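You operate a simulated robot arm through the tools that you are given. There is no shell and no other tool.

The job below is to be done with a simulated robot arm. You get a single attempt, and the scene is never put back.

Task
Sweep the spilt nuts off the mat and tip them into the nut bin.
Fine: brush them into the dustpan; put brush and dustpan back; spill 20 grams at most; leave the other bins alone. Set down upright: red brush.

The check looks at the end state, three seconds after you hand in, the way a careful person would. Anything else that was tipped, shoved, dropped, spilled or broken makes it a failure.

Robot
A 6-joint arm with a two-finger parallel gripper, fixed in place. Base frame: the origin is at the foot of the arm, x ahead of it, y to its left, z up; the work surface is at about z = 0.8. Units: m, degrees, N and s.
With the tool pointing down near the work surface it reaches from about 0.34 to 0.76 m from the base axis. Its first joint turns from -66.0 to 66.0 degrees. Payload 2.45 kg.
The tool frame sits at the grasp point between the pads (the TCP): z along the fingers, y along the line on which they close. The tips reach 0.024 m beyond it. Largest opening 0.068 m; finger width 0.017, thickness 0.01; the body of the gripper, 0.04 by 0.07 m, starts 0.041 m behind the TCP.
Orientation is that of the tool frame in the base frame, as a unit quaternion [x, y, z, w]. With the fingers straight down and closing along the base's y, the tool's x points along the base's -x, its y along +y and its z along -z.

Tools
- The arm moves only by the tool step_arm. Its arguments are lists of equal length, an entry for each row: "fingers": the finger opening in m, from 0 to 0.068; "offset": the shift along the tool's x, y, z in units of 25 mm (1.0 is 25 mm), a list of three; "rotation": the turn, a rotation vector about the tool's x, y, z in units of 8 degrees (1.0 is 8 degrees), a list of three. In form: {"fingers": [fingers, ...], "offset": [[tx, ty, tz], ...], "rotation": [[rx, ry, rz], ...]}. A call has 1 to 20 rows; each row shifts and turns the commanded pose from where the row before left it, along the tool's axes as they then stand. A call with a number of a shift or a turn outside -1 to 1 is refused whole. A row lasts 0.2 s, in which the tool goes at most 0.05 m and 8.6 degrees; a call with a longer step from one row to the next is refused whole, and so is a gripper value outside its range. Where a pose cannot be reached the arm comes as near as it can. A force on the tool above 40 N (or 10 N above the force at the start of the call, whichever is more), or a blocked arm, ends the call early, and 0.2 s more pass. Each finger travels about 0.108 m/s and halts on what it meets, pressing with about 36 N; the grip force reading is that of the motor and also rises with nothing between the fingers. The clock runs only during rows and for 0.2 s after the last one: add rows that do not move to give the fingers time. It gives the time, the measured TCP pose, the force on the tool (base axes), the opening and the grip force at its end, in the units of the frame above (readings bear some noise), with the torque about the TCP (base axes, N m) and any sound that the robot's microphone picked up.
- Cameras (640 x 400 px; columns grow to the right, rows downward): "scene" is fixed at [0.1711, 0.4376, 1.4344]; the picture's right is [-0.58, -0.81, 0.00], its down [-0.66, 0.47, -0.59] and it looks along [0.48, -0.34, -0.81] (base axes); focal length 315 px, centre (320, 200). "wrist" rides on the gripper at [0.084, 0.011, -0.075] in the tool frame; the picture's right is [-0.13, 0.99, 0.00], its down [-0.60, -0.08, -0.79] and it looks along [-0.79, -0.10, 0.61] (tool axes); focal length 251 px, centre (320, 200). There is no depth. A picture from a camera that has moved, and an enlarged one, comes with that camera's place and axes in the base frame and with its lens.
- camera(camera): a new picture of that camera. No time passes.
- enlarge(camera, box): a new picture of the part [left, top, right, bottom] of that camera's present view, enlarged. No time passes.
- job_done(): hands the job in; it is judged then, once.

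Nothing tells you positions but the pictures and the camera data. Unless the task says otherwise, let go and move clear before handing in.

The tools are called after "Request:" as a command line: name --argument value ..., lists and objects as JSON in quotes. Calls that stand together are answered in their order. step_arm: Moves the arm, as the interface text tells. Its arguments: {"type":"object","properties":{"fingers":{"type":"array"},"offset":{"type":"array"},"rotation":{"type":"array"}},"required":["fingers","offset","rotation"]} The other tools are called the same way: camera (camera) takes a picture; enlarge (camera, box) takes an enlarged picture of a part of a camera's view; job_done () hands the job in.

At the start:

```text
time: 0.0
tool_pos: [0.3716, 0.2856, 1.173]
ee_rot: [0.0, 1.0, -0.001, 0.0]
ft_force: [-0.3, -0.3, 0.2]
torque: [0.02, 0.01, -0.04]
width: 0.0678
grip_force: 0.1
```

scene: 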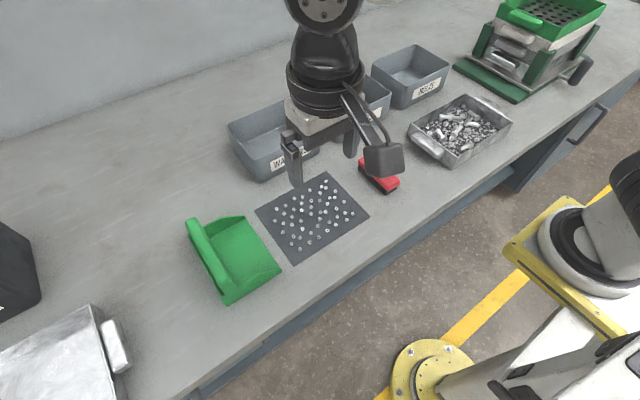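
wrist: 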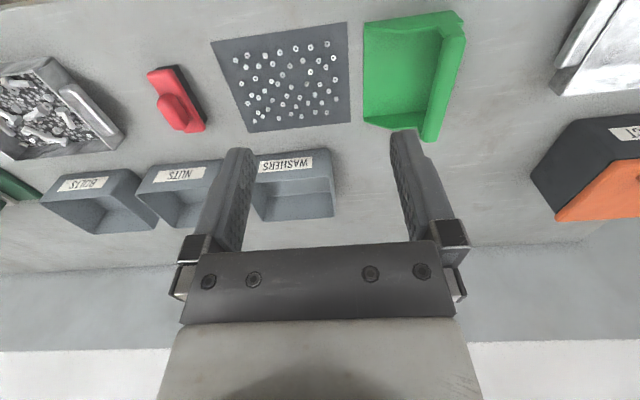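

I see a mat with scattered nuts, a green dustpan beside it, a red brush on the other side, and three bins (bolts, nuts, washers) behind. I'll take close-up pictures before working out positions.

Request:
enlarge --camera "scene" --box '[170, 120, 410, 310]'

Request:
enlarge --camera "wrist" --box '[0, 0, 320, 240]'

Request:
enlarge --camera "wrist" --box '[200, 0, 500, 200]'

```text
2.11 times, centred on (290, 215) of scene
camera zoom: at [0.1711, 0.4376, 1.4344], right [-0.58, -0.81, 0.0], down [-0.66, 0.47, -0.59], along [0.48, -0.34, -0.81], focal length 663 px, centre (383, 168)
```

zoom: 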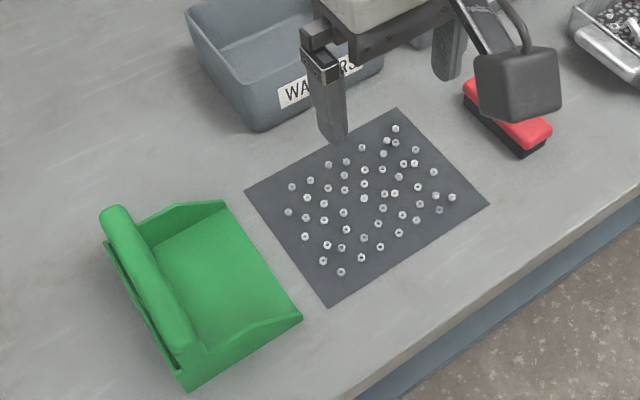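

```text
1.67 times, centred on (160, 120) of wrist
camera zoom: at [0.2891, 0.2967, 1.2468], right [0.13, 0.99, 0.0], down [0.6, -0.08, 0.79], along [0.79, -0.1, -0.61], focal length 419 px, centre (587, 333)
```

zoom: 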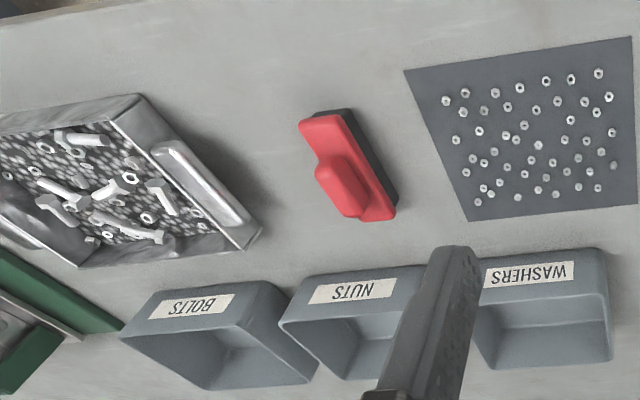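

```text
2.00 times, centred on (350, 100) of wrist
camera zoom: at [0.2891, 0.2967, 1.2468], right [0.13, 0.99, 0.0], down [0.6, -0.08, 0.79], along [0.79, -0.1, -0.61], focal length 503 px, centre (260, 400)
```

zoom: 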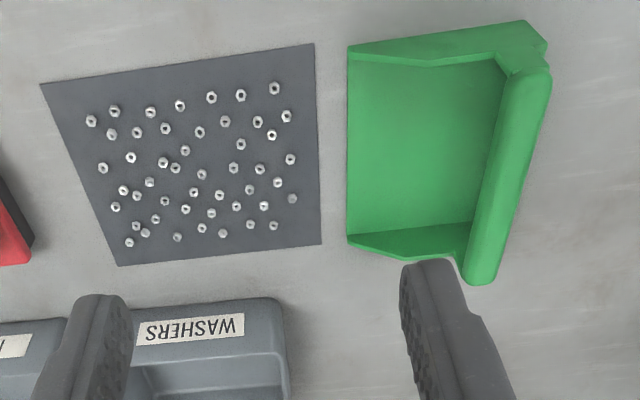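

The mat spans about x 0.43–0.61, y 0.10–0.32. The dustpan opens toward it at y≈0.347 and has a bar handle near [0.52, 0.45, 0.90]. The brush is near [0.51, 0.01], and the bins start at about x 0.68. I'll move the arm to get better views of the bins and brush.

Request:
step_arm --fingers '[0.068, 0.068, 0.068, 0.068, 0.068, 0.068, 0.068, 0.068, 0.068, 0.068, 0.068, 0.068]' --offset '[[0, -1, 0], [0, -1, 0], [0, -1, 0], [0, -1, 0], [0, -1, 0], [0, -1, 0], [0, -1, 0], [0, -1, 0], [0, -1, 0], [0, -1, 0], [0, -1, 0], [0, -1, 0]]' --rotation '[[0, 0, 0], [0, 0, 0], [0, 0, 0], [0, 0, 0], [0, 0, 0], [0, 0, 0], [0, 0, 0], [0, 0, 0], [0, 0, 0], [0, 0, 0], [0, 0, 0], [0, 0, 0]]'

Request:
camera --camera "scene"

Request:
camera --camera "wrist"

```text
time: 2.6
tool_pos: [0.3718, -0.0152, 1.1725]
ee_rot: [0.0, 1.0, 0.0, 0.0]
ft_force: [-1.3, 0.7, -0.4]
torque: [0.02, -0.04, -0.03]
width: 0.0682
grip_force: 0.1
```

```text
taken
```

scene: 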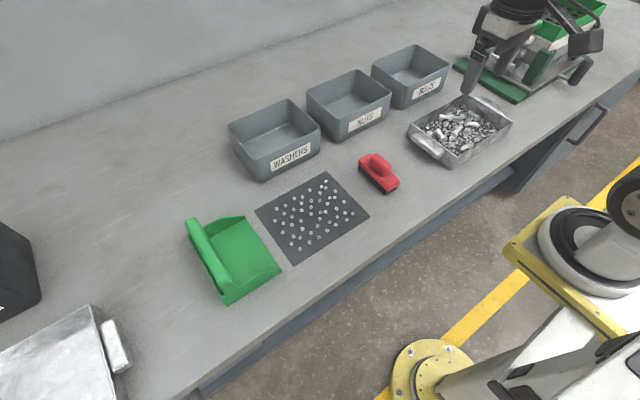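

```text
taken
camera wrist: at [0.289, -0.004, 1.2466], right [0.13, 0.99, 0.0], down [0.6, -0.08, 0.79], along [0.79, -0.1, -0.61], focal length 251 px, centre (320, 200)
```

wrist: 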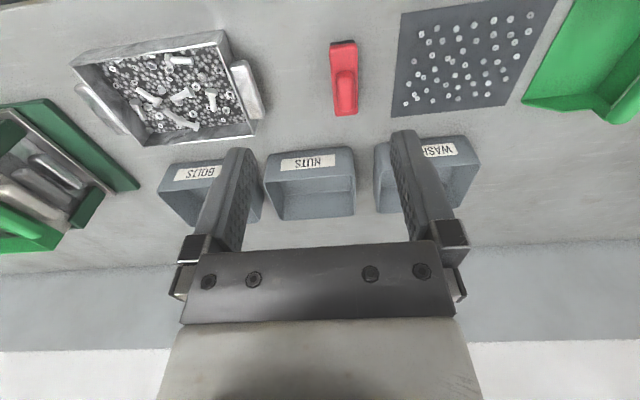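

Request:
enlarge --camera "scene" --box '[210, 40, 450, 190]'

Request:
enlarge --camera "scene" --box '[340, 140, 420, 200]'

Request:
enlarge --camera "scene" --box '[170, 190, 310, 310]'

Request:
enlarge --camera "wrist" --box '[240, 20, 400, 230]'

```text
2.67 times, centred on (330, 115) of scene
camera zoom: at [0.171, 0.4377, 1.4344], right [-0.58, -0.81, 0.0], down [-0.66, 0.47, -0.59], along [0.48, -0.34, -0.81], focal length 840 px, centre (293, 427)
```

zoom: 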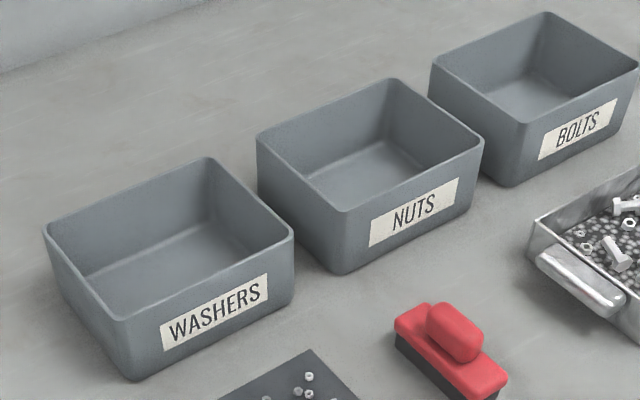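

```text
6.67 times, centred on (380, 170) of scene
camera zoom: at [0.171, 0.4377, 1.4344], right [-0.58, -0.81, 0.0], down [-0.66, 0.47, -0.59], along [0.48, -0.34, -0.81], focal length 2099 px, centre (-80, 400)
```

zoom: 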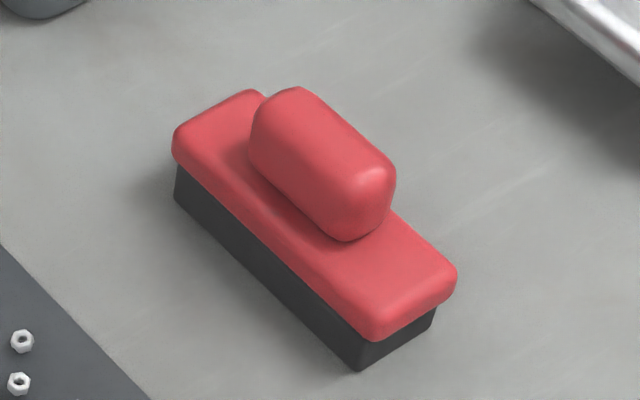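

```text
3.33 times, centred on (240, 250) of scene
camera zoom: at [0.171, 0.4377, 1.4344], right [-0.58, -0.81, 0.0], down [-0.66, 0.47, -0.59], along [0.48, -0.34, -0.81], focal length 1050 px, centre (587, 33)
```

zoom: 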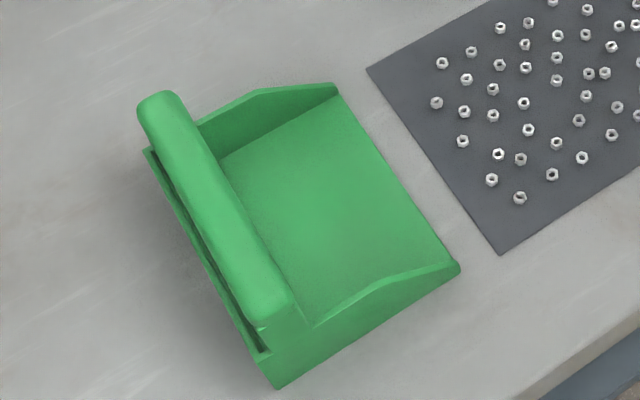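

```text
1.90 times, centred on (320, 125) of wrist
camera zoom: at [0.289, -0.004, 1.2466], right [0.13, 0.99, 0.0], down [0.6, -0.08, 0.79], along [0.79, -0.1, -0.61], focal length 479 px, centre (320, 343)
```

zoom: 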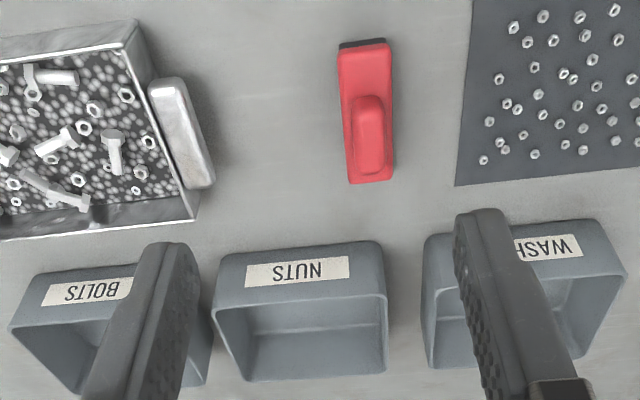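

The bins' rims sit at z≈0.89, and the nut bin covers about x 0.68–0.83, y −0.17–0.02. Next I'll look at the dustpan handle from the −y side with the wrist camera, which also tests a 90° yaw.

Request:
step_arm --fingers '[0.068, 0.068, 0.068, 0.068, 0.068, 0.068, 0.068, 0.068, 0.068]' --offset '[[-0.57, 0.955, 0.5], [-0.57, 0.955, 0.5], [-0.57, 0.955, 0.5], [-0.57, 0.955, 0.5], [-0.57, 0.955, 0.5], [-0.57, 0.955, 0.5], [-0.57, 0.955, 0.5], [-0.57, 0.955, 0.5], [-0.57, 0.955, 0.5]]' --rotation '[[0, 0, 0], [0, 0, 0], [0, 0, 0], [0, 0, 0], [0, 0, 0], [0, 0, 0], [0, 0, 0], [0, 0, 0], [0, 0, 0]]'

Request:
step_arm --fingers '[0.068, 0.068, 0.068, 0.068, 0.068, 0.068, 0.068, 0.068, 0.068, 0.068, 0.068, 0.068]' --offset '[[0, 0, 0], [0, 0, 0], [0, 0, 0], [0, 0, 0], [0, 0, 0], [0, 0, 0], [0, 0, 0], [0, 0, 0], [0, 0, 0], [0, 0, 0], [0, 0, 0], [0, 0, 0]]' --rotation '[[0, 0, -0.9375], [0, 0, -0.9375], [0, 0, -0.9375], [0, 0, -0.9375], [0, 0, -0.9375], [0, 0, -0.9375], [0, 0, -0.9375], [0, 0, -0.9375], [0, 0, -0.9375], [0, 0, -0.9375], [0, 0, -0.9375], [0, 0, -0.9375]]'

Request:
camera --camera "wrist"

Request:
camera --camera "scene"

```text
time: 4.6
tool_pos: [0.4987, 0.2018, 1.0606]
ee_rot: [0.0, 1.0, 0.0, 0.0]
ft_force: [0.2, -0.4, 0.2]
torque: [0.0, -0.02, 0.01]
width: 0.0679
grip_force: 0.0
```

```text
time: 7.2
tool_pos: [0.5002, 0.2023, 1.0603]
ee_rot: [0.709, -0.706, -0.001, 0.0]
ft_force: [0.5, 0.2, -1.1]
torque: [0.03, -0.01, 0.03]
width: 0.0679
grip_force: 0.0
```

```text
taken
camera wrist: at [0.4903, 0.117, 1.1339], right [-0.99, 0.13, 0.0], down [0.08, 0.6, 0.79], along [0.1, 0.79, -0.61], focal length 251 px, centre (320, 200)
```

wrist: 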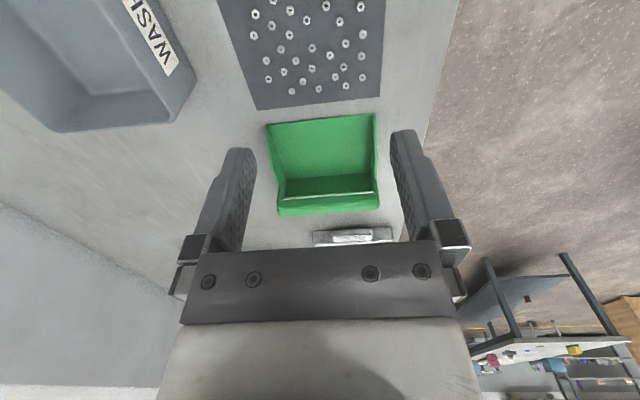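

```text
taken
```

scene: 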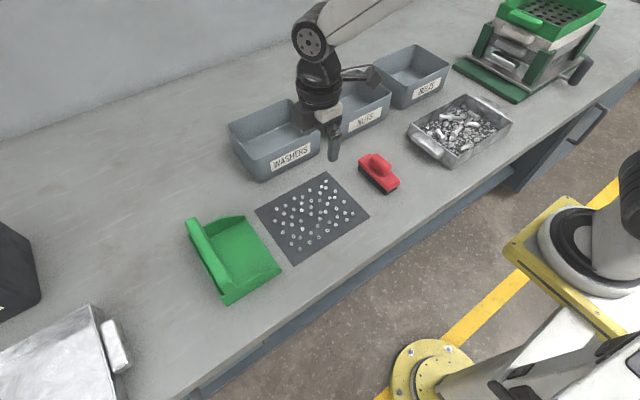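

Request:
enlarge --camera "wrist" --box '[240, 90, 410, 230]'

```text
2.86 times, centred on (325, 160) of wrist
camera zoom: at [0.4903, 0.117, 1.1339], right [-0.99, 0.13, 0.0], down [0.08, 0.6, 0.79], along [0.1, 0.79, -0.61], focal length 718 px, centre (306, 314)
```

zoom: 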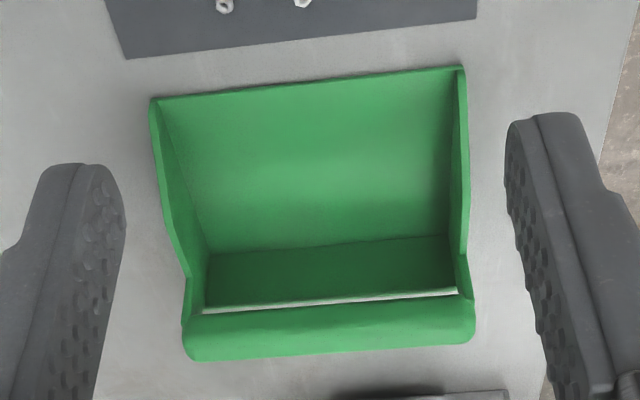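

The handle bar is centred near [0.523, 0.452, 0.892] and about 25 mm thick. Before grasping anything, I'll test with an empty gripper whether the arm can reach the tipping pose above the nut bin.

Request:
step_arm --fingers '[0.068, 0.068, 0.068, 0.068, 0.068, 0.068, 0.068, 0.068, 0.068, 0.068, 0.068, 0.068]' --offset '[[0.935, -0.667, 0], [0.935, -0.667, 0], [0.935, -0.667, 0], [0.935, -0.667, 0], [0.935, -0.667, 0], [0.935, -0.667, 0], [0.935, -0.667, 0], [0.935, -0.667, 0], [0.935, -0.667, 0], [0.935, -0.667, 0], [0.935, -0.667, 0], [0.935, -0.667, 0]]' --rotation '[[0, 0, 0], [0, 0, 0], [0, 0, 0], [0, 0, 0], [0, 0, 0], [0, 0, 0], [0, 0, 0], [0, 0, 0], [0, 0, 0], [0, 0, 0], [0, 0, 0], [0, 0, 0]]'

Request:
step_arm --fingers '[0.068, 0.068, 0.068, 0.068, 0.068, 0.068]' --offset '[[0, 0, 0], [0, 0, 0], [0, 0, 0], [0, 0, 0], [0, 0, 0], [0, 0, 0]]' --rotation '[[-1, 0, 0], [-1, 0, 0], [-1, 0, 0], [-1, 0, 0], [-1, 0, 0], [-1, 0, 0]]'

Request:
camera --camera "scene"

```text
time: 9.8
tool_pos: [0.6999, -0.0805, 1.0617]
ee_rot: [0.708, -0.706, 0.001, -0.001]
ft_force: [-1.2, -0.5, -0.5]
torque: [0.0, -0.06, 0.01]
width: 0.0682
grip_force: 0.1
```

```text
time: 11.2
tool_pos: [0.6026, -0.0699, 1.0376]
ee_rot: [0.646, -0.645, -0.288, 0.288]
ft_force: [0.1, 0.2, -0.4]
torque: [-0.01, -0.01, 0.04]
width: 0.068
grip_force: 0.1
out of reach, approached as far as the arm can: row 3, 4, 5, 6
```

```text
taken
```

scene: 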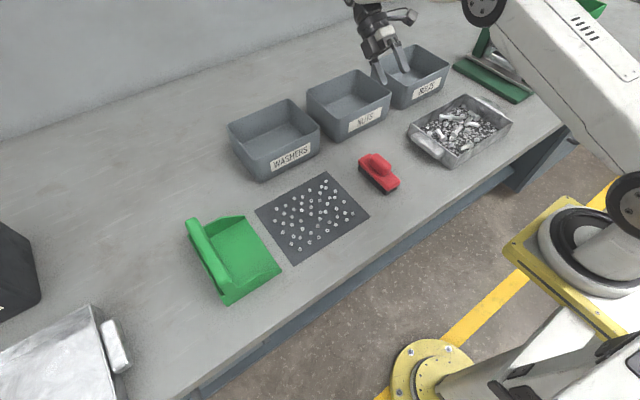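

With a vertical grasp and the tool leaning outward, the arm can't reach far enough over the bin, so I need another way to tip. I'll look at the handle bar's cross-section up close to see whether I can grasp it tilted.

Request:
step_arm --fingers '[0.068, 0.068, 0.068, 0.068, 0.068, 0.068, 0.068, 0.068, 0.068, 0.068]' --offset '[[0, 0, -1], [0, 0, -1], [0, 0, 0], [0, 0, 0], [0, 0, 0], [0, 0, 0], [0, 0, 0], [0, 0, 0], [0, 0, 0], [0, 0, 0]]' --rotation '[[1, 0, 0], [1, 0, 0], [1, 0, 0], [1, 0, 0], [1, 0, 0], [1, 0, 0], [0, 0, 0], [0, 0, 0], [0, 0, 0], [0, 0, 0]]'

```text
time: 13.4
tool_pos: [0.6388, -0.0705, 1.0725]
ee_rot: [-0.707, 0.707, 0.0, 0.001]
ft_force: [0.2, -0.4, -0.6]
torque: [0.03, 0.02, -0.02]
width: 0.068
grip_force: 0.1
```

Request:
step_arm --fingers '[0.068, 0.068, 0.068, 0.068, 0.068, 0.068, 0.068, 0.068, 0.068, 0.068, 0.068, 0.068, 0.068, 0.068, 0.068, 0.068, 0.068]' --offset '[[0, 0, 0], [0, 0, 0], [0, 0, 0], [0, 0, 0], [0, 0, 0], [0, 0, 0], [0, 0, 0], [0, 0, 0], [0, 0, 0], [0, 0, 0], [0, 0, 0], [0, 0, 0], [-0.81, -0.16, 0.18], [-0.81, -0.16, 0.18], [-0.81, -0.16, 0.18], [-0.81, -0.16, 0.18], [-0.81, -0.16, 0.18]]' --rotation '[[0, 0, 0.9375], [0, 0, 0.9375], [0, 0, 0.9375], [0, 0, 0.9375], [0, 0, 0.9375], [0, 0, 0.9375], [0, 0, 0.9375], [0, 0, 0.9375], [0, 0, 0.9375], [0, 0, 0.9375], [0, 0, 0.9375], [0, 0, 0.9375], [0, 0, 0], [0, 0, 0], [0, 0, 0], [0, 0, 0], [0, 0, 0]]'

Request:
step_arm --fingers '[0.068, 0.068, 0.068, 0.068, 0.068, 0.068]' --offset '[[0, 0, 0], [0, 0, 0], [0, 0, 0], [0, 0, 0], [0, 0, 0], [0, 0, 0]]' --rotation '[[1, 0, 0], [1, 0, 0], [1, 0, 0], [1, 0, 0], [1, 0, 0], [1, 0, 0]]'

```text
time: 17.0
tool_pos: [0.7412, -0.0897, 1.0516]
ee_rot: [0.0, 1.0, 0.0, 0.001]
ft_force: [0.2, -0.3, -0.7]
torque: [0.03, 0.0, 0.01]
width: 0.068
grip_force: 0.0
```

```text
time: 18.4
tool_pos: [0.7402, -0.0898, 1.0513]
ee_rot: [0.0, 0.913, -0.408, 0.001]
ft_force: [0.7, -0.2, -0.2]
torque: [0.03, -0.01, 0.01]
width: 0.0682
grip_force: 0.1
```

The sideways tipping pose, with the pan facing +y and the tool leaning +y, is reachable. I'll check the margin in x and in tilt.

Request:
step_arm --fingers '[0.068, 0.068, 0.068, 0.068]' --offset '[[-0.6, 0, 0], [-0.6, 0, 0], [0, 0, 0], [0, 0, 0]]' --rotation '[[0, 0, 0], [0, 0, 0], [1, 0, 0], [0.5, 0, 0]]'

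Request:
camera --camera "scene"

```text
time: 19.4
tool_pos: [0.7687, -0.0913, 1.0523]
ee_rot: [-0.001, 0.866, -0.5, 0.0]
ft_force: [-0.8, -0.2, 0.0]
torque: [-0.02, 0.03, -0.01]
width: 0.0679
grip_force: 0.0
```

```text
taken
```

scene: 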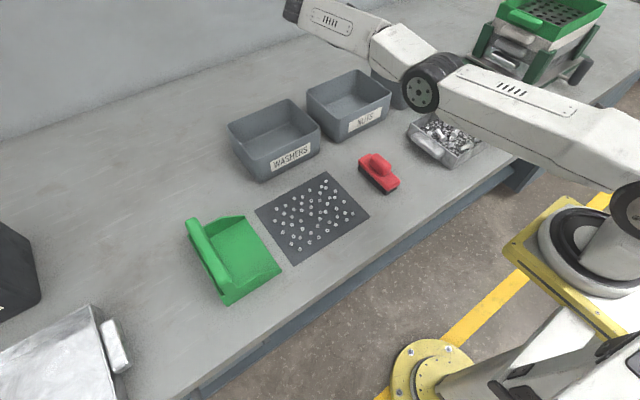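

Tipping at x≈0.755 with up to 60° tilt is feasible. That needs the pan grasped at yaw 180°, so I'll test that orientation above the pan.

Request:
step_arm --fingers '[0.068, 0.068, 0.068, 0.068, 0.068, 0.068, 0.068, 0.068]' --offset '[[0, 0, 0], [0, 0, 0], [0, 0, 0], [0, 0, 0], [0, 0, 0], [0, 0, 0], [0, 0, 0], [0, 0, 0]]' --rotation '[[-1, 0, 0], [-1, 0, 0], [-1, 0, 0], [-1, 0, 0], [-1, 0, 0], [-1, 0, 0], [-1, 0, 0], [-0.5, 0, 0]]'

Request:
step_arm --fingers '[0.068, 0.068, 0.068, 0.068, 0.068, 0.068, 0.068, 0.068, 0.068, 0.068, 0.068, 0.068, 0.068, 0.068, 0.068, 0.068, 0.068, 0.068, 0.068, 0.068]' --offset '[[0.49, 0.97, 0], [0.49, 0.97, 0], [0.49, 0.97, 0], [0.49, 0.97, 0], [0.49, 0.97, 0], [0.49, 0.97, 0], [0.49, 0.97, 0], [0.49, 0.97, 0], [0.49, 0.97, 0], [0.49, 0.97, 0], [0.49, 0.97, 0], [0.49, 0.97, 0], [0.49, 0.97, 0], [0.49, 0.97, 0], [0.49, 0.97, 0], [0.49, 0.97, 0], [0.49, 0.97, 0], [0.49, 0.97, 0], [0.49, 0.97, 0], [0.49, 0.97, 0]]' --rotation '[[0, 0, 0], [0, 0, 0], [0, 0, 0], [0, 0, 0], [0, 0, 0], [0, 0, 0], [0, 0, 0], [0, 0, 0], [0, 0, 0], [0, 0, 0], [0, 0, 0], [0, 0, 0], [0, 0, 0], [0, 0, 0], [0, 0, 0], [0, 0, 0], [0, 0, 0], [0, 0, 0], [0, 0, 0], [0, 0, 0]]'

Request:
step_arm --fingers '[0.068, 0.068, 0.068, 0.068, 0.068, 0.068, 0.068, 0.068, 0.068, 0.068, 0.068, 0.068, 0.068, 0.068, 0.068, 0.068, 0.068, 0.068, 0.068, 0.068]' --offset '[[0, 0, 0], [0, 0, 0], [0, 0, 0], [0, 0, 0], [0, 0, 0], [0, 0, 0], [0, 0, 0], [0, 0, 0], [0, 0, 0], [0, 0, 0], [0, 0, 0], [0, 0, 0], [0, 0, 0], [0, 0, 0], [0, 0, 0], [0, 0, 0], [0, 0, 0], [0, 0, 0], [0, 0, 0], [0, 0, 0]]' --rotation '[[0, 0, -1], [0, 0, -1], [0, 0, -1], [0, 0, -1], [0, 0, -1], [0, 0, -1], [0, 0, -1], [0, 0, -1], [0, 0, -1], [0, 0, -1], [0, 0, -1], [0, 0, -1], [0, 0, -1], [0, 0, -1], [0, 0, -1], [0, 0, -1], [0, 0, -1], [0, 0, -1], [0, 0, -1], [0, 0, -1]]'

Request:
camera --camera "wrist"

```text
time: 21.2
tool_pos: [0.7627, -0.0898, 1.0518]
ee_rot: [-0.001, 1.0, 0.001, -0.001]
ft_force: [-1.0, -0.4, 0.4]
torque: [0.01, 0.01, 0.02]
width: 0.0681
grip_force: 0.1
out of reach, approached as far as the arm can: row 6, 8
```

```text
time: 25.4
tool_pos: [0.6305, 0.4001, 1.0636]
ee_rot: [0.001, 1.0, 0.0, 0.001]
ft_force: [0.1, 0.5, 0.4]
torque: [-0.01, 0.0, -0.03]
width: 0.0679
grip_force: 0.0
out of reach, approached as far as the arm can: row 1, 2, 3, 4, 5, 6, 7, 8, 9, 10, 11, 12, 14, 19, 20
```

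```text
time: 29.6
tool_pos: [0.6309, 0.3992, 1.064]
ee_rot: [0.985, -0.172, 0.0, -0.001]
ft_force: [0.2, 0.2, -0.2]
torque: [0.02, -0.01, -0.01]
width: 0.0679
grip_force: 0.0
```

```text
taken
camera wrist: at [0.7069, 0.3603, 1.1375], right [-0.46, -0.89, 0.0], down [-0.54, 0.28, 0.79], along [-0.71, 0.36, -0.61], focal length 251 px, centre (320, 200)
```

wrist: 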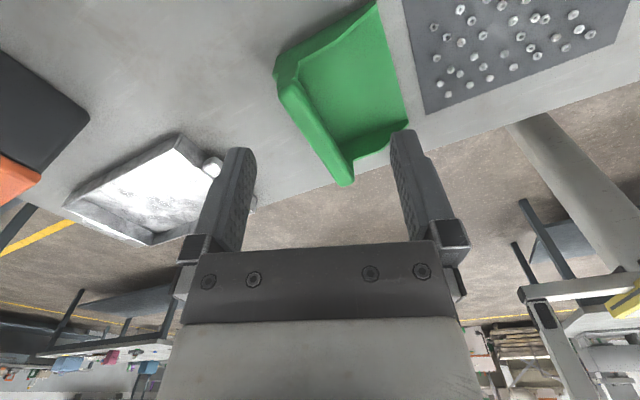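

Request:
enlarge --camera "wrist" --box '[260, 0, 430, 190]'

Request:
step_arm --fingers '[0.068, 0.068, 0.068, 0.068]' --offset '[[0, 0, 0], [0, 0, 0], [0, 0, 0], [0, 0, 0]]' --rotation '[[0, 0, -1], [0, 0, -1], [0, 0, -0.5], [0, 0, 0]]'

```text
2.11 times, centred on (345, 95) of wrist
camera zoom: at [0.7069, 0.3603, 1.1375], right [-0.46, -0.89, 0.0], down [-0.54, 0.28, 0.79], along [-0.71, 0.36, -0.61], focal length 529 px, centre (267, 421)
```

zoom: 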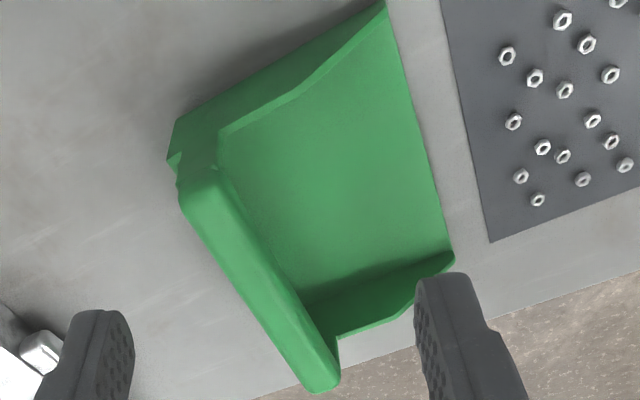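

```text
time: 30.6
tool_pos: [0.6318, 0.4003, 1.0624]
ee_rot: [1.0, 0.002, 0.0, 0.0]
ft_force: [0.0, -0.3, 1.2]
torque: [-0.01, 0.01, 0.0]
width: 0.0681
grip_force: 0.0
```

Yaw 180° works too. Now I'll turn back to yaw 0 and approach the brush.

Request:
step_arm --fingers '[0.068, 0.068, 0.068, 0.068, 0.068, 0.068, 0.068, 0.068, 0.068, 0.068, 0.068, 0.068, 0.068, 0.068, 0.068, 0.068, 0.068, 0.068, 0.068, 0.068]' --offset '[[0, 0, 0], [0, 0, 0], [0, 0, 0], [0, 0, 0], [0, 0, 0], [0, 0, 0], [0, 0, 0], [0, 0, 0], [0, 0, 0], [0, 0, 0], [0, 0, 0], [0, 0, 0], [0, 0, 0], [0, 0, 0], [0, 0, 0], [0, 0, 0], [0, 0, 0], [0, 0, 0], [0, 0, 0], [0, 0, 0]]' --rotation '[[0, 0, 1], [0, 0, 1], [0, 0, 1], [0, 0, 1], [0, 0, 1], [0, 0, 1], [0, 0, 1], [0, 0, 1], [0, 0, 1], [0, 0, 1], [0, 0, 1], [0, 0, 1], [0, 0, 1], [0, 0, 1], [0, 0, 1], [0, 0, 1], [0, 0, 1], [0, 0, 1], [0, 0, 1], [0, 0, 1]]'

Request:
step_arm --fingers '[0.068, 0.068, 0.068, 0.068, 0.068, 0.068, 0.068, 0.068, 0.068, 0.068, 0.068, 0.068, 0.068, 0.068, 0.068, 0.068, 0.068, 0.068, 0.068, 0.068]' --offset '[[0, 0, 0], [0, 0, 0], [0, 0, 0], [0.35, -0.92, 0.16], [0.35, -0.92, 0.16], [0.35, -0.92, 0.16], [0.35, -0.92, 0.16], [0.35, -0.92, 0.16], [0.35, -0.92, 0.16], [0.35, -0.92, 0.16], [0.35, -0.92, 0.16], [0.35, -0.92, 0.16], [0.35, -0.92, 0.16], [0.35, -0.92, 0.16], [0.35, -0.92, 0.16], [0.35, -0.92, 0.16], [0.35, -0.92, 0.16], [0.35, -0.92, 0.16], [0.35, -0.92, 0.16], [0.35, -0.92, 0.16]]' --rotation '[[0, 0, 1], [0, 0, 1], [0, 0, 0.5], [0, 0, 0], [0, 0, 0], [0, 0, 0], [0, 0, 0], [0, 0, 0], [0, 0, 0], [0, 0, 0], [0, 0, 0], [0, 0, 0], [0, 0, 0], [0, 0, 0], [0, 0, 0], [0, 0, 0], [0, 0, 0], [0, 0, 0], [0, 0, 0], [0, 0, 0]]'

Request:
camera --camera "wrist"

Request:
camera --camera "scene"

```text
time: 34.8
tool_pos: [0.6294, 0.3986, 1.0634]
ee_rot: [-0.173, 0.985, -0.001, 0.0]
ft_force: [0.3, 0.0, -0.6]
torque: [0.02, -0.02, 0.01]
width: 0.0678
grip_force: 0.1
```

```text
time: 39.0
tool_pos: [0.7158, 0.2568, 1.0583]
ee_rot: [0.0, 1.0, 0.0, 0.0]
ft_force: [0.0, 0.6, 0.1]
torque: [-0.02, 0.01, 0.04]
width: 0.0679
grip_force: 0.1
out of reach, approached as far as the arm can: row 4, 5, 6, 7, 8, 9, 10, 11, 12, 13, 14, 15, 16, 17, 18, 19, 20
```

```text
taken
camera wrist: at [0.6313, 0.2674, 1.1319], right [0.13, 0.99, 0.0], down [0.6, -0.08, 0.79], along [0.79, -0.1, -0.61], focal length 251 px, centre (320, 200)
```

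wrist: 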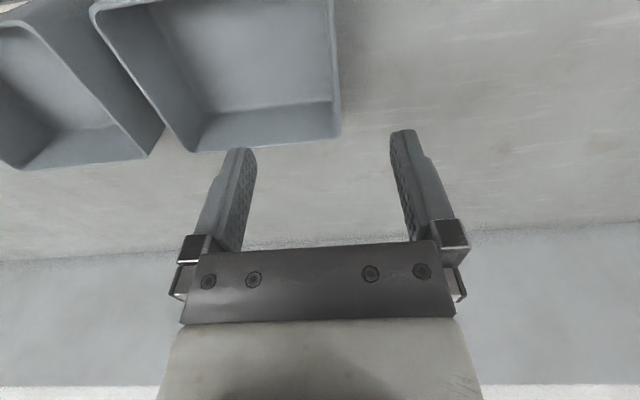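

```text
taken
```

scene: 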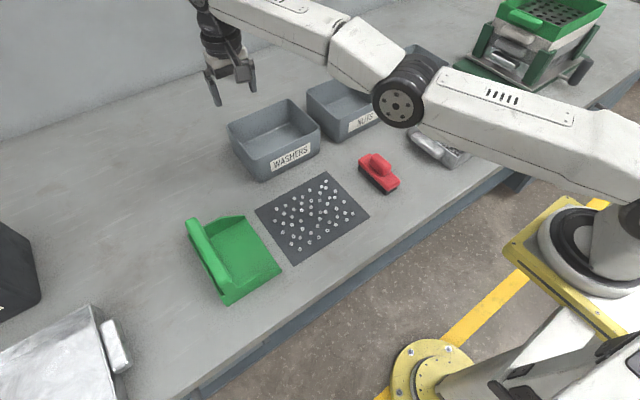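

The arm is stretched nearly straight and is slow to pull back in. I'll move it upward and inward in small steps and see how it responds.

Request:
step_arm --fingers '[0.068, 0.068, 0.068, 0.068]' --offset '[[0.5, 0, -0.8], [0.5, 0, -0.8], [0.5, 0, -0.8], [0.5, 0, -0.8]]' --rotation '[[0, 0, 0], [0, 0, 0], [0, 0, 0], [0, 0, 0]]'

Request:
camera --camera "scene"

```text
time: 40.0
tool_pos: [0.6915, 0.2687, 1.1429]
ee_rot: [0.0, 1.0, 0.001, 0.0]
ft_force: [-0.1, 0.5, 0.4]
torque: [0.02, 0.01, 0.0]
width: 0.0682
grip_force: 0.0
out of reach, approached as far as the arm can: row 1, 2, 3, 4
```

```text
taken
```

scene: 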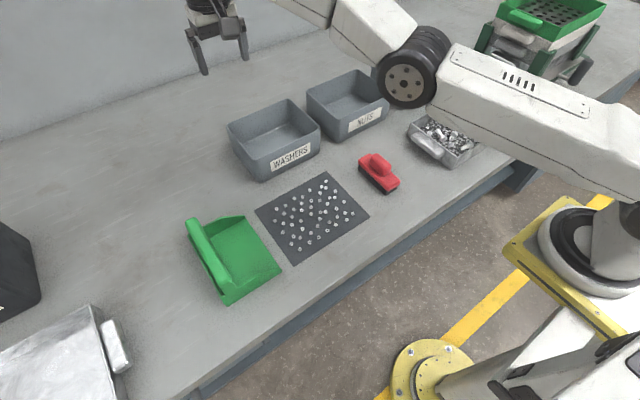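

The elbow seems to have flipped through its straight position during the reach test, into a branch where it can't retract. I'll push out to full stretch and then pull back in, to bring it back to the elbow-up branch.

Request:
step_arm --fingers '[0.068, 0.068, 0.068, 0.068, 0.068, 0.068, 0.068, 0.068]' --offset '[[-0.93, 0.36, 0], [-0.93, 0.36, 0], [-0.93, 0.36, 0], [-0.93, 0.36, 0], [0.93, -0.36, 0], [0.93, -0.36, 0], [0.93, -0.36, 0], [0.93, -0.36, 0]]' --rotation '[[0, 0, 0], [0, 0, 0], [0, 0, 0], [0, 0, 0], [0, 0, 0], [0, 0, 0], [0, 0, 0], [0, 0, 0]]'

Request:
camera --camera "scene"

```text
time: 41.8
tool_pos: [0.6937, 0.2687, 1.1385]
ee_rot: [0.001, 1.0, 0.0, 0.0]
ft_force: [0.1, 0.2, 0.2]
torque: [0.0, 0.01, 0.01]
width: 0.0679
grip_force: 0.0
out of reach, approached as far as the arm can: row 1, 2, 3, 4, 5, 6, 7, 8
```

```text
taken
```

scene: 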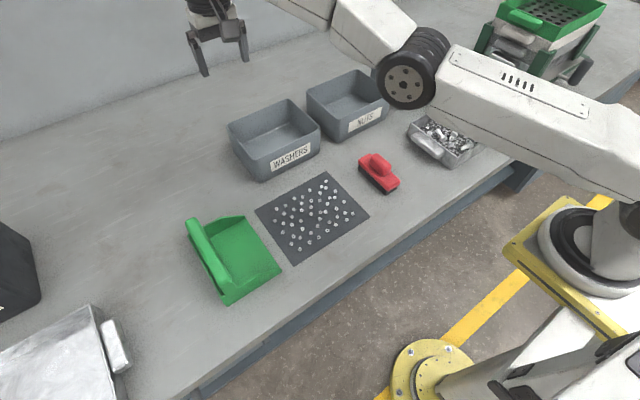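

Request:
step_arm --fingers '[0.068, 0.068, 0.068, 0.068, 0.068, 0.068]' --offset '[[0.93, -0.36, 0], [0.93, -0.36, 0], [0.93, -0.36, 0], [0.93, -0.36, 0], [0.93, -0.36, 0], [0.93, -0.36, 0]]' --rotation '[[0, 0, 0], [0, 0, 0], [0, 0, 0], [0, 0, 0], [0, 0, 0], [0, 0, 0]]'

```text
time: 43.2
tool_pos: [0.6919, 0.2682, 1.144]
ee_rot: [0.0, 1.0, 0.001, 0.0]
ft_force: [-0.2, 0.8, 0.9]
torque: [0.0, -0.03, 0.05]
width: 0.0679
grip_force: 0.1
out of reach, approached as far as the arm can: row 1, 2, 3, 4, 5, 6
```

Request:
step_arm --fingers '[0.068, 0.068, 0.068, 0.068, 0.068, 0.068]' --offset '[[-0.8, 0.3, 0], [-0.3, 0.1, 0.9], [-0.2, 0, 1], [0, 0, 1], [0, 0, 1], [0, 0, 1]]' --rotation '[[0, 0, 0], [0, 0, 0], [0, 0, 0], [0, 0, 0], [0, 0, 0], [0, 0, 0]]'

Request:
camera --camera "scene"

```text
time: 44.6
tool_pos: [0.7112, 0.2718, 1.0158]
ee_rot: [0.0, 1.0, 0.001, -0.001]
ft_force: [0.7, -0.2, 0.3]
torque: [0.03, -0.01, 0.0]
width: 0.068
grip_force: 0.1
out of reach, approached as far as the arm can: row 1, 2, 5
```

```text
taken
```

scene: 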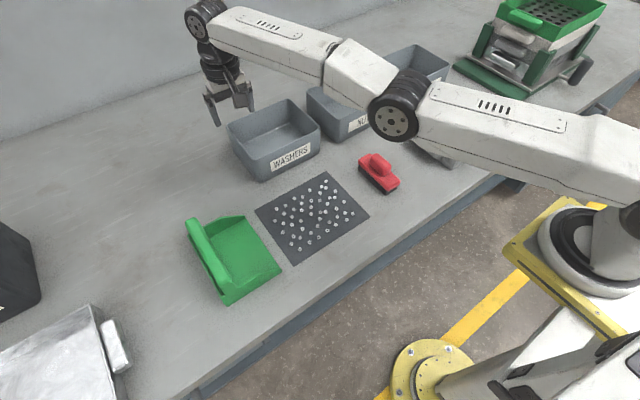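

Request:
step_arm --fingers '[0.068, 0.068, 0.068, 0.068]' --offset '[[0.4, -0.15, 0.4], [0.4, -0.15, 0.4], [0.4, -0.15, 0.3], [0.5, -0.2, 0]]' --rotation '[[0, 0, 0], [0, 0, 0], [0, 0, 0], [0, 0, 0]]'

Request:
camera --camera "scene"

```text
time: 45.6
tool_pos: [0.712, 0.2752, 0.989]
ee_rot: [0.0, 1.0, 0.0, 0.0]
ft_force: [0.2, 0.7, -0.8]
torque: [0.01, 0.02, 0.03]
width: 0.0683
grip_force: 0.0
out of reach, approached as far as the arm can: row 1, 2, 3, 4
```

```text
taken
```

scene: 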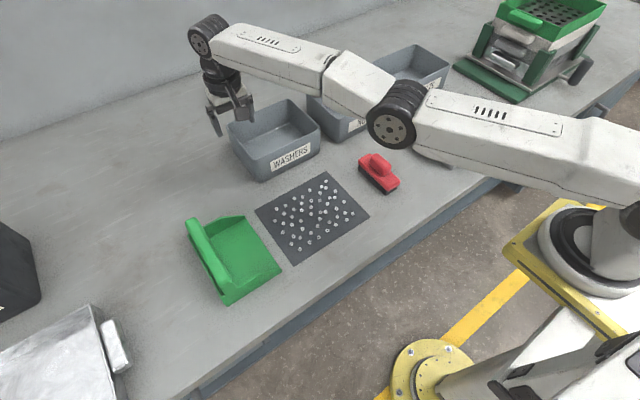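

Still on the boundary. I'll test which directions the arm will actually take, starting with a sideways move that stays inside its reach.

Request:
step_arm --fingers '[0.068, 0.068, 0.068, 0.068]' --offset '[[0, -1, 0], [0, -1, 0], [0, -1, 0], [0, -1, 0]]' --rotation '[[0, 0, 0], [0, 0, 0], [0, 0, 0], [0, 0, 0]]'

Request:
camera --camera "scene"

```text
time: 46.6
tool_pos: [0.7445, 0.1864, 0.9878]
ee_rot: [0.0, 1.0, 0.001, -0.001]
ft_force: [0.4, -0.4, 0.2]
torque: [0.0, 0.02, 0.02]
width: 0.0681
grip_force: 0.1
out of reach, approached as far as the arm can: row 1, 2, 3, 4
```

```text
taken
```

scene: 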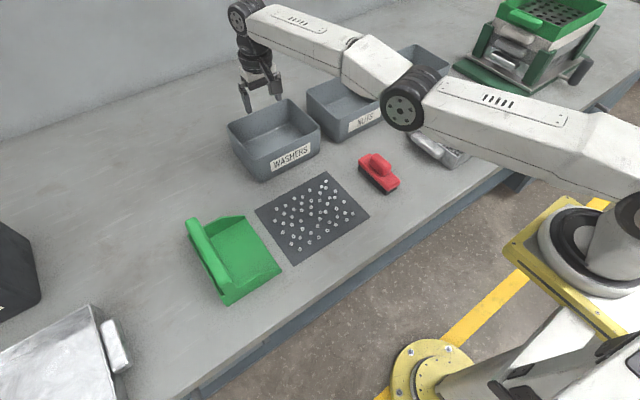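

The elbow is exactly straight, and pure translations don't bend it. Leaning the tool outward while the TCP swings in should bend it the elbow-up way.

Request:
step_arm --fingers '[0.068, 0.068, 0.068, 0.068, 0.068, 0.068, 0.068, 0.068]' --offset '[[1, 0, 0], [1, 0, 0], [1, 0, 0], [1, 0, 0], [1, 0, 0], [1, 0, 0], [1, 0, 0], [1, 0, 0]]' --rotation '[[0, 1, 0], [0, 1, 0], [0, 1, 0], [0, 1, 0], [0, 1, 0], [0, 0, 0], [0, 0, 0], [0, 0, 0]]'

Request:
camera --camera "scene"

```text
time: 48.4
tool_pos: [0.57, 0.1909, 1.0329]
ee_rot: [-0.001, 0.939, 0.0, -0.343]
ft_force: [-0.2, -0.3, -0.9]
torque: [-0.02, -0.01, -0.02]
width: 0.0679
grip_force: 0.0
out of reach, approached as far as the arm can: row 4
```

```text
taken
```

scene: 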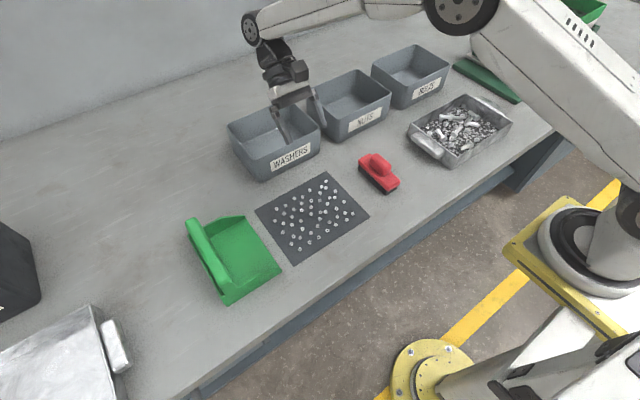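

The elbow is up again. Now I'll straighten the tool and move above the brush, staying away from full stretch from here on.

Request:
step_arm --fingers '[0.068, 0.068, 0.068, 0.068, 0.068, 0.068, 0.068, 0.068, 0.068, 0.068, 0.068, 0.068, 0.068]' --offset '[[0, 0, 0], [0, 0, 0], [0, 0, 0], [0, 0, 0], [0, 0, 0], [0.275, -0.9, 0.2], [0.275, -0.9, 0.2], [0.275, -0.9, 0.2], [0.275, -0.9, 0.2], [0.275, -0.9, 0.2], [0.275, -0.9, 0.2], [0.275, -0.9, 0.2], [0.275, -0.9, 0.2]]' --rotation '[[0, -1, 0], [0, -1, 0], [0, -1, 0], [0, -1, 0], [0, -1, 0], [0, 0, 0], [0, 0, 0], [0, 0, 0], [0, 0, 0], [0, 0, 0], [0, 0, 0], [0, 0, 0], [0, 0, 0]]'

Request:
camera --camera "wrist"

Request:
enlarge --camera "scene" --box '[320, 60, 440, 200]'

```text
time: 51.2
tool_pos: [0.5169, 0.01, 0.993]
ee_rot: [-0.001, 1.0, 0.0, 0.0]
ft_force: [0.2, -0.2, -1.0]
torque: [0.0, 0.01, -0.01]
width: 0.0679
grip_force: 0.0
```

```text
taken
camera wrist: at [0.4334, 0.0206, 1.0676], right [0.13, 0.99, 0.0], down [0.6, -0.08, 0.79], along [0.79, -0.1, -0.61], focal length 251 px, centre (320, 200)
```

wrist: 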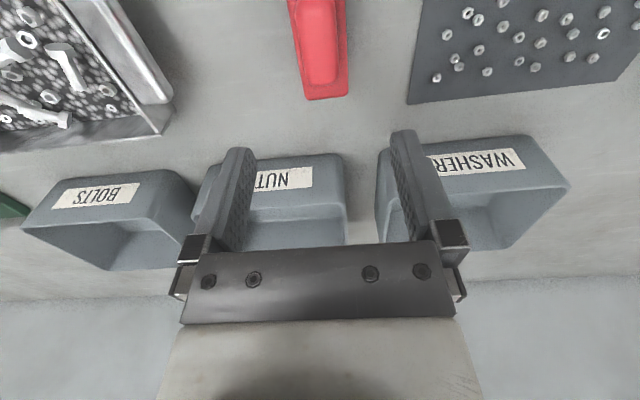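

```text
2.86 times, centred on (380, 130) of scene
camera zoom: at [0.171, 0.4377, 1.4344], right [-0.58, -0.81, 0.0], down [-0.66, 0.47, -0.59], along [0.48, -0.34, -0.81], focal length 900 px, centre (149, 400)
```

zoom: 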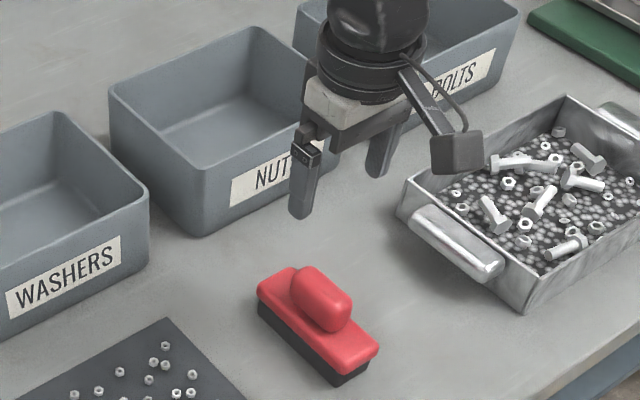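

Request:
enlarge --camera "wrist" --box '[260, 0, 380, 110]'

```text
3.64 times, centred on (320, 55) of wrist
camera zoom: at [0.4334, 0.0206, 1.0676], right [0.13, 0.99, 0.0], down [0.6, -0.08, 0.79], along [0.79, -0.1, -0.61], focal length 914 px, centre (320, 727)
```

zoom: 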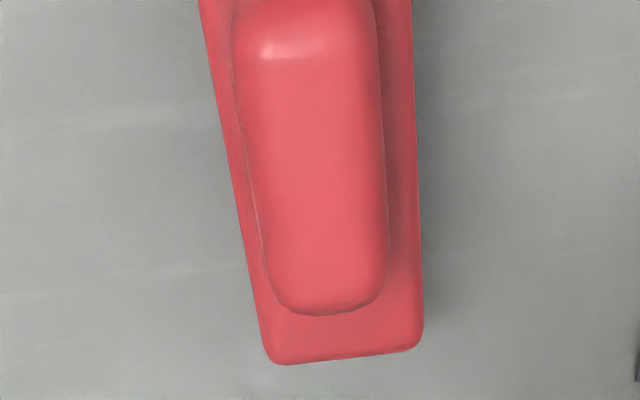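

The brush handle is centred at about [0.515, 0.009] and aligned with x. I'll descend over it.

Request:
step_arm --fingers '[0.068, 0.068, 0.068, 0.068, 0.068, 0.068, 0.068, 0.068]' --offset '[[0.08, -0.04, 0.8], [0, 0, 0.8], [0, 0, 0.8], [0, 0, 0.8], [0, 0, 0.8], [0, 0, 0.4], [0, 0, 0.4], [0, 0, 0.2]]' --rotation '[[0, 0, 0], [0, 0, 0], [0, 0, 0], [0, 0, 0], [0, 0, 0], [0, 0, 0], [0, 0, 0], [0, 0, 0]]'

Request:
enlarge --camera "scene" --box '[320, 100, 440, 200]'

```text
time: 53.0
tool_pos: [0.5132, 0.0103, 0.8686]
ee_rot: [0.0, 1.0, 0.0, 0.001]
ft_force: [0.1, 0.2, 0.0]
torque: [0.0, 0.0, -0.01]
width: 0.068
grip_force: 0.1
```

```text
4.00 times, centred on (380, 150) of scene
camera zoom: at [0.1711, 0.4376, 1.4344], right [-0.58, -0.81, 0.0], down [-0.66, 0.47, -0.59], along [0.48, -0.34, -0.81], focal length 1260 px, centre (80, 400)
```

zoom: 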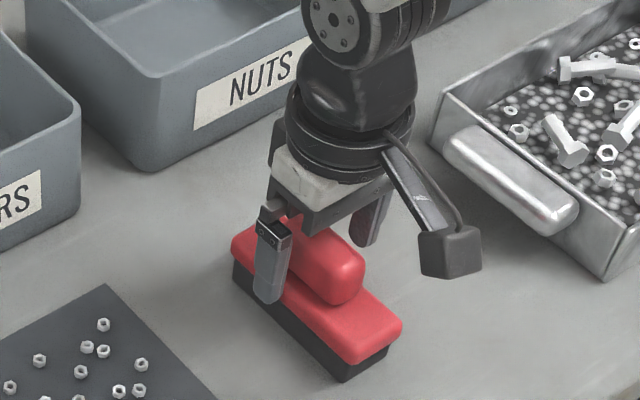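

Request:
step_arm --fingers '[0.068, 0.05, 0.03, 0.01, 0.01, 0.01]' --offset '[[0.02, -0.03, 0.14], [0, 0, 0], [0, 0, 0], [0, 0, 0], [0, 0, 0], [0, 0, 0]]' --rotation '[[0, 0, 0], [0, 0, 0], [0, 0, 0], [0, 0, 0], [0, 0, 0], [0, 0, 0]]'

Request:
enlarge --camera "scene" --box '[320, 100, 440, 200]'

```text
time: 54.4
tool_pos: [0.5123, 0.0087, 0.8665]
ee_rot: [0.001, 1.0, -0.001, 0.0]
ft_force: [0.7, -0.1, 0.2]
torque: [-0.05, -0.09, -0.02]
width: 0.0279
grip_force: 36.3
```

```text
4.00 times, centred on (380, 150) of scene
camera zoom: at [0.1711, 0.4376, 1.4344], right [-0.58, -0.81, 0.0], down [-0.66, 0.47, -0.59], along [0.48, -0.34, -0.81], focal length 1260 px, centre (80, 400)
```

zoom: 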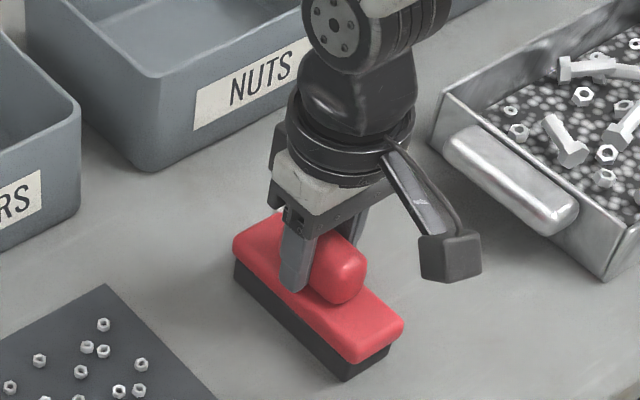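

Brush gripped (resting grasp pose about [0.5125, 0.0087, 0.8665]). I'll lift it and turn it 90°, then nudge the outer nuts inward along x so that one pass covers them all.

Request:
step_arm --fingers '[0.01, 0.01, 0.01, 0.01, 0.01, 0.01, 0.01, 0.01, 0.01, 0.01, 0.01, 0.01, 0.01, 0.01, 0.01]' --offset '[[0, 0, -0.7], [0, 0, -0.8], [0, 0, -0.7], [0, 0, 0], [0, 0, 0], [0, 0, 0], [0, 0, 0], [0, 0, 0], [0, 0, 0], [0, 0, 0], [0, 0, 0], [0, 0, 0], [0, 0, 0], [0, 0, 0], [0, 0, 0]]' --rotation '[[0, 0, 0], [0, 0, 0], [0, 0, 0], [0, 0, -0.9375], [0, 0, -0.9375], [0, 0, -0.9375], [0, 0, -0.9375], [0, 0, -0.9375], [0, 0, -0.9375], [0, 0, -0.9375], [0, 0, -0.9375], [0, 0, -0.9375], [0, 0, -0.9375], [0, 0, -0.9375], [0, 0, -0.9375]]'

Request:
step_arm --fingers '[0.01, 0.01, 0.01, 0.01, 0.01, 0.01, 0.01]' --offset '[[-0.864, 0.52, 0], [-0.864, 0.52, 0], [-0.864, 0.52, 0], [-0.864, 0.52, 0], [-0.864, 0.52, 0], [-0.864, 0.52, 0], [-0.864, 0.52, 0]]' --rotation '[[0, 0, 0], [0, 0, 0], [0, 0, 0], [0, 0, 0], [0, 0, 0], [0, 0, 0], [0, 0, 0]]'

Request:
camera --camera "scene"

```text
time: 57.6
tool_pos: [0.5126, 0.0086, 0.9188]
ee_rot: [0.708, -0.706, -0.001, 0.0]
ft_force: [0.4, -1.2, -1.4]
torque: [0.03, -0.01, 0.0]
width: 0.0275
grip_force: 36.0
```

```text
time: 59.2
tool_pos: [0.4202, 0.159, 0.9185]
ee_rot: [0.707, -0.707, 0.0, 0.0]
ft_force: [-0.3, -0.9, -1.8]
torque: [0.0, -0.03, 0.0]
width: 0.0276
grip_force: 36.2
```

```text
taken
```

scene: 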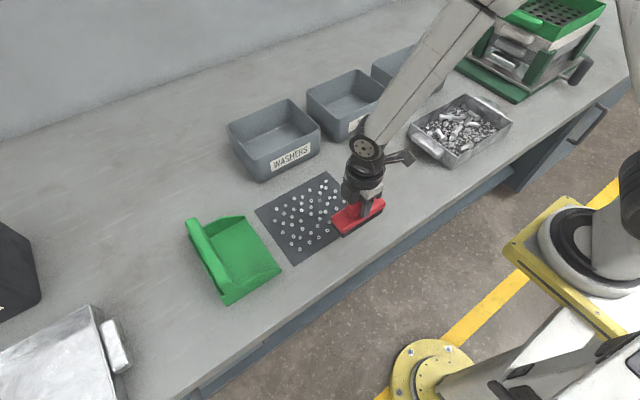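

Request:
step_arm --fingers '[0.01, 0.01, 0.01, 0.01]' --offset '[[0, 0, 0.8], [0, 0, 0.7], [0, 0, 0.3], [0, 0, 0.16]]' --rotation '[[0, 0, 0], [0, 0, 0], [0, 0, 0], [0, 0, 0]]'

Request:
enlarge --camera "scene" --box '[240, 140, 420, 270]'

```text
time: 60.2
tool_pos: [0.4211, 0.1601, 0.8698]
ee_rot: [-0.707, 0.707, 0.0, 0.0]
ft_force: [0.6, 0.2, -1.2]
torque: [-0.02, -0.04, 0.0]
width: 0.0276
grip_force: 36.1
```

```text
3.08 times, centred on (330, 205) of scene
camera zoom: at [0.1711, 0.4377, 1.4344], right [-0.58, -0.81, 0.0], down [-0.66, 0.47, -0.59], along [0.48, -0.34, -0.81], focal length 969 px, centre (289, 185)
```

zoom: 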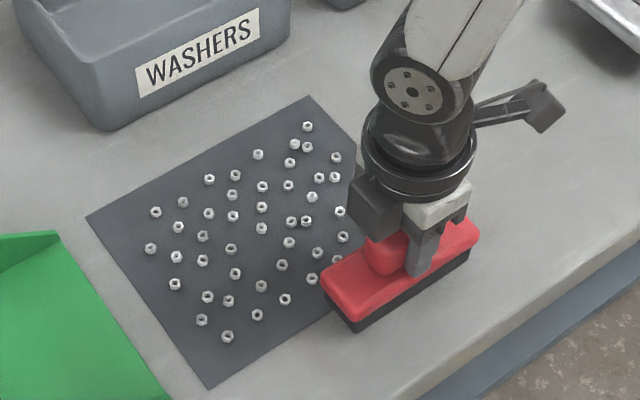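

Request:
step_arm --fingers '[0.01, 0.01, 0.01, 0.01, 0.01, 0.01, 0.01]' --offset '[[0, -0.24, 0], [0, -0.24, 0], [0, -0.24, 0], [0, -0.24, 0], [0, -0.24, 0], [0, -0.24, 0], [0, -0.2, 0]]' --rotation '[[0, 0, 0], [0, 0, 0], [0, 0, 0], [0, 0, 0], [0, 0, 0], [0, 0, 0], [0, 0, 0]]'

Request:
enlarge --camera "scene" --box '[240, 140, 420, 270]'

```text
time: 61.8
tool_pos: [0.4622, 0.1597, 0.8716]
ee_rot: [0.708, -0.707, 0.0, -0.001]
ft_force: [0.4, 0.2, -1.6]
torque: [0.01, 0.02, 0.02]
width: 0.0275
grip_force: 36.1
```

```text
3.08 times, centred on (330, 205) of scene
camera zoom: at [0.1711, 0.4377, 1.4344], right [-0.58, -0.81, 0.0], down [-0.66, 0.47, -0.59], along [0.48, -0.34, -0.81], focal length 969 px, centre (289, 185)
```

zoom: 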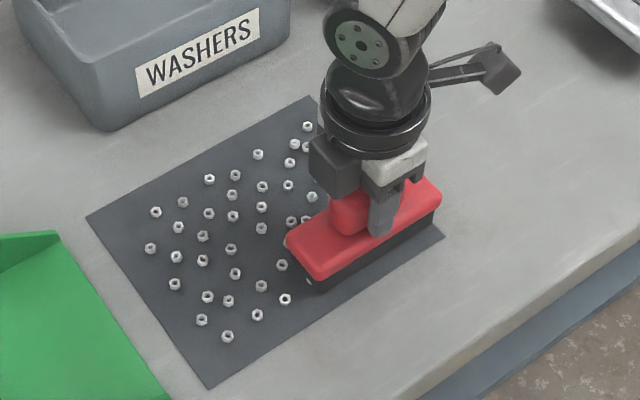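

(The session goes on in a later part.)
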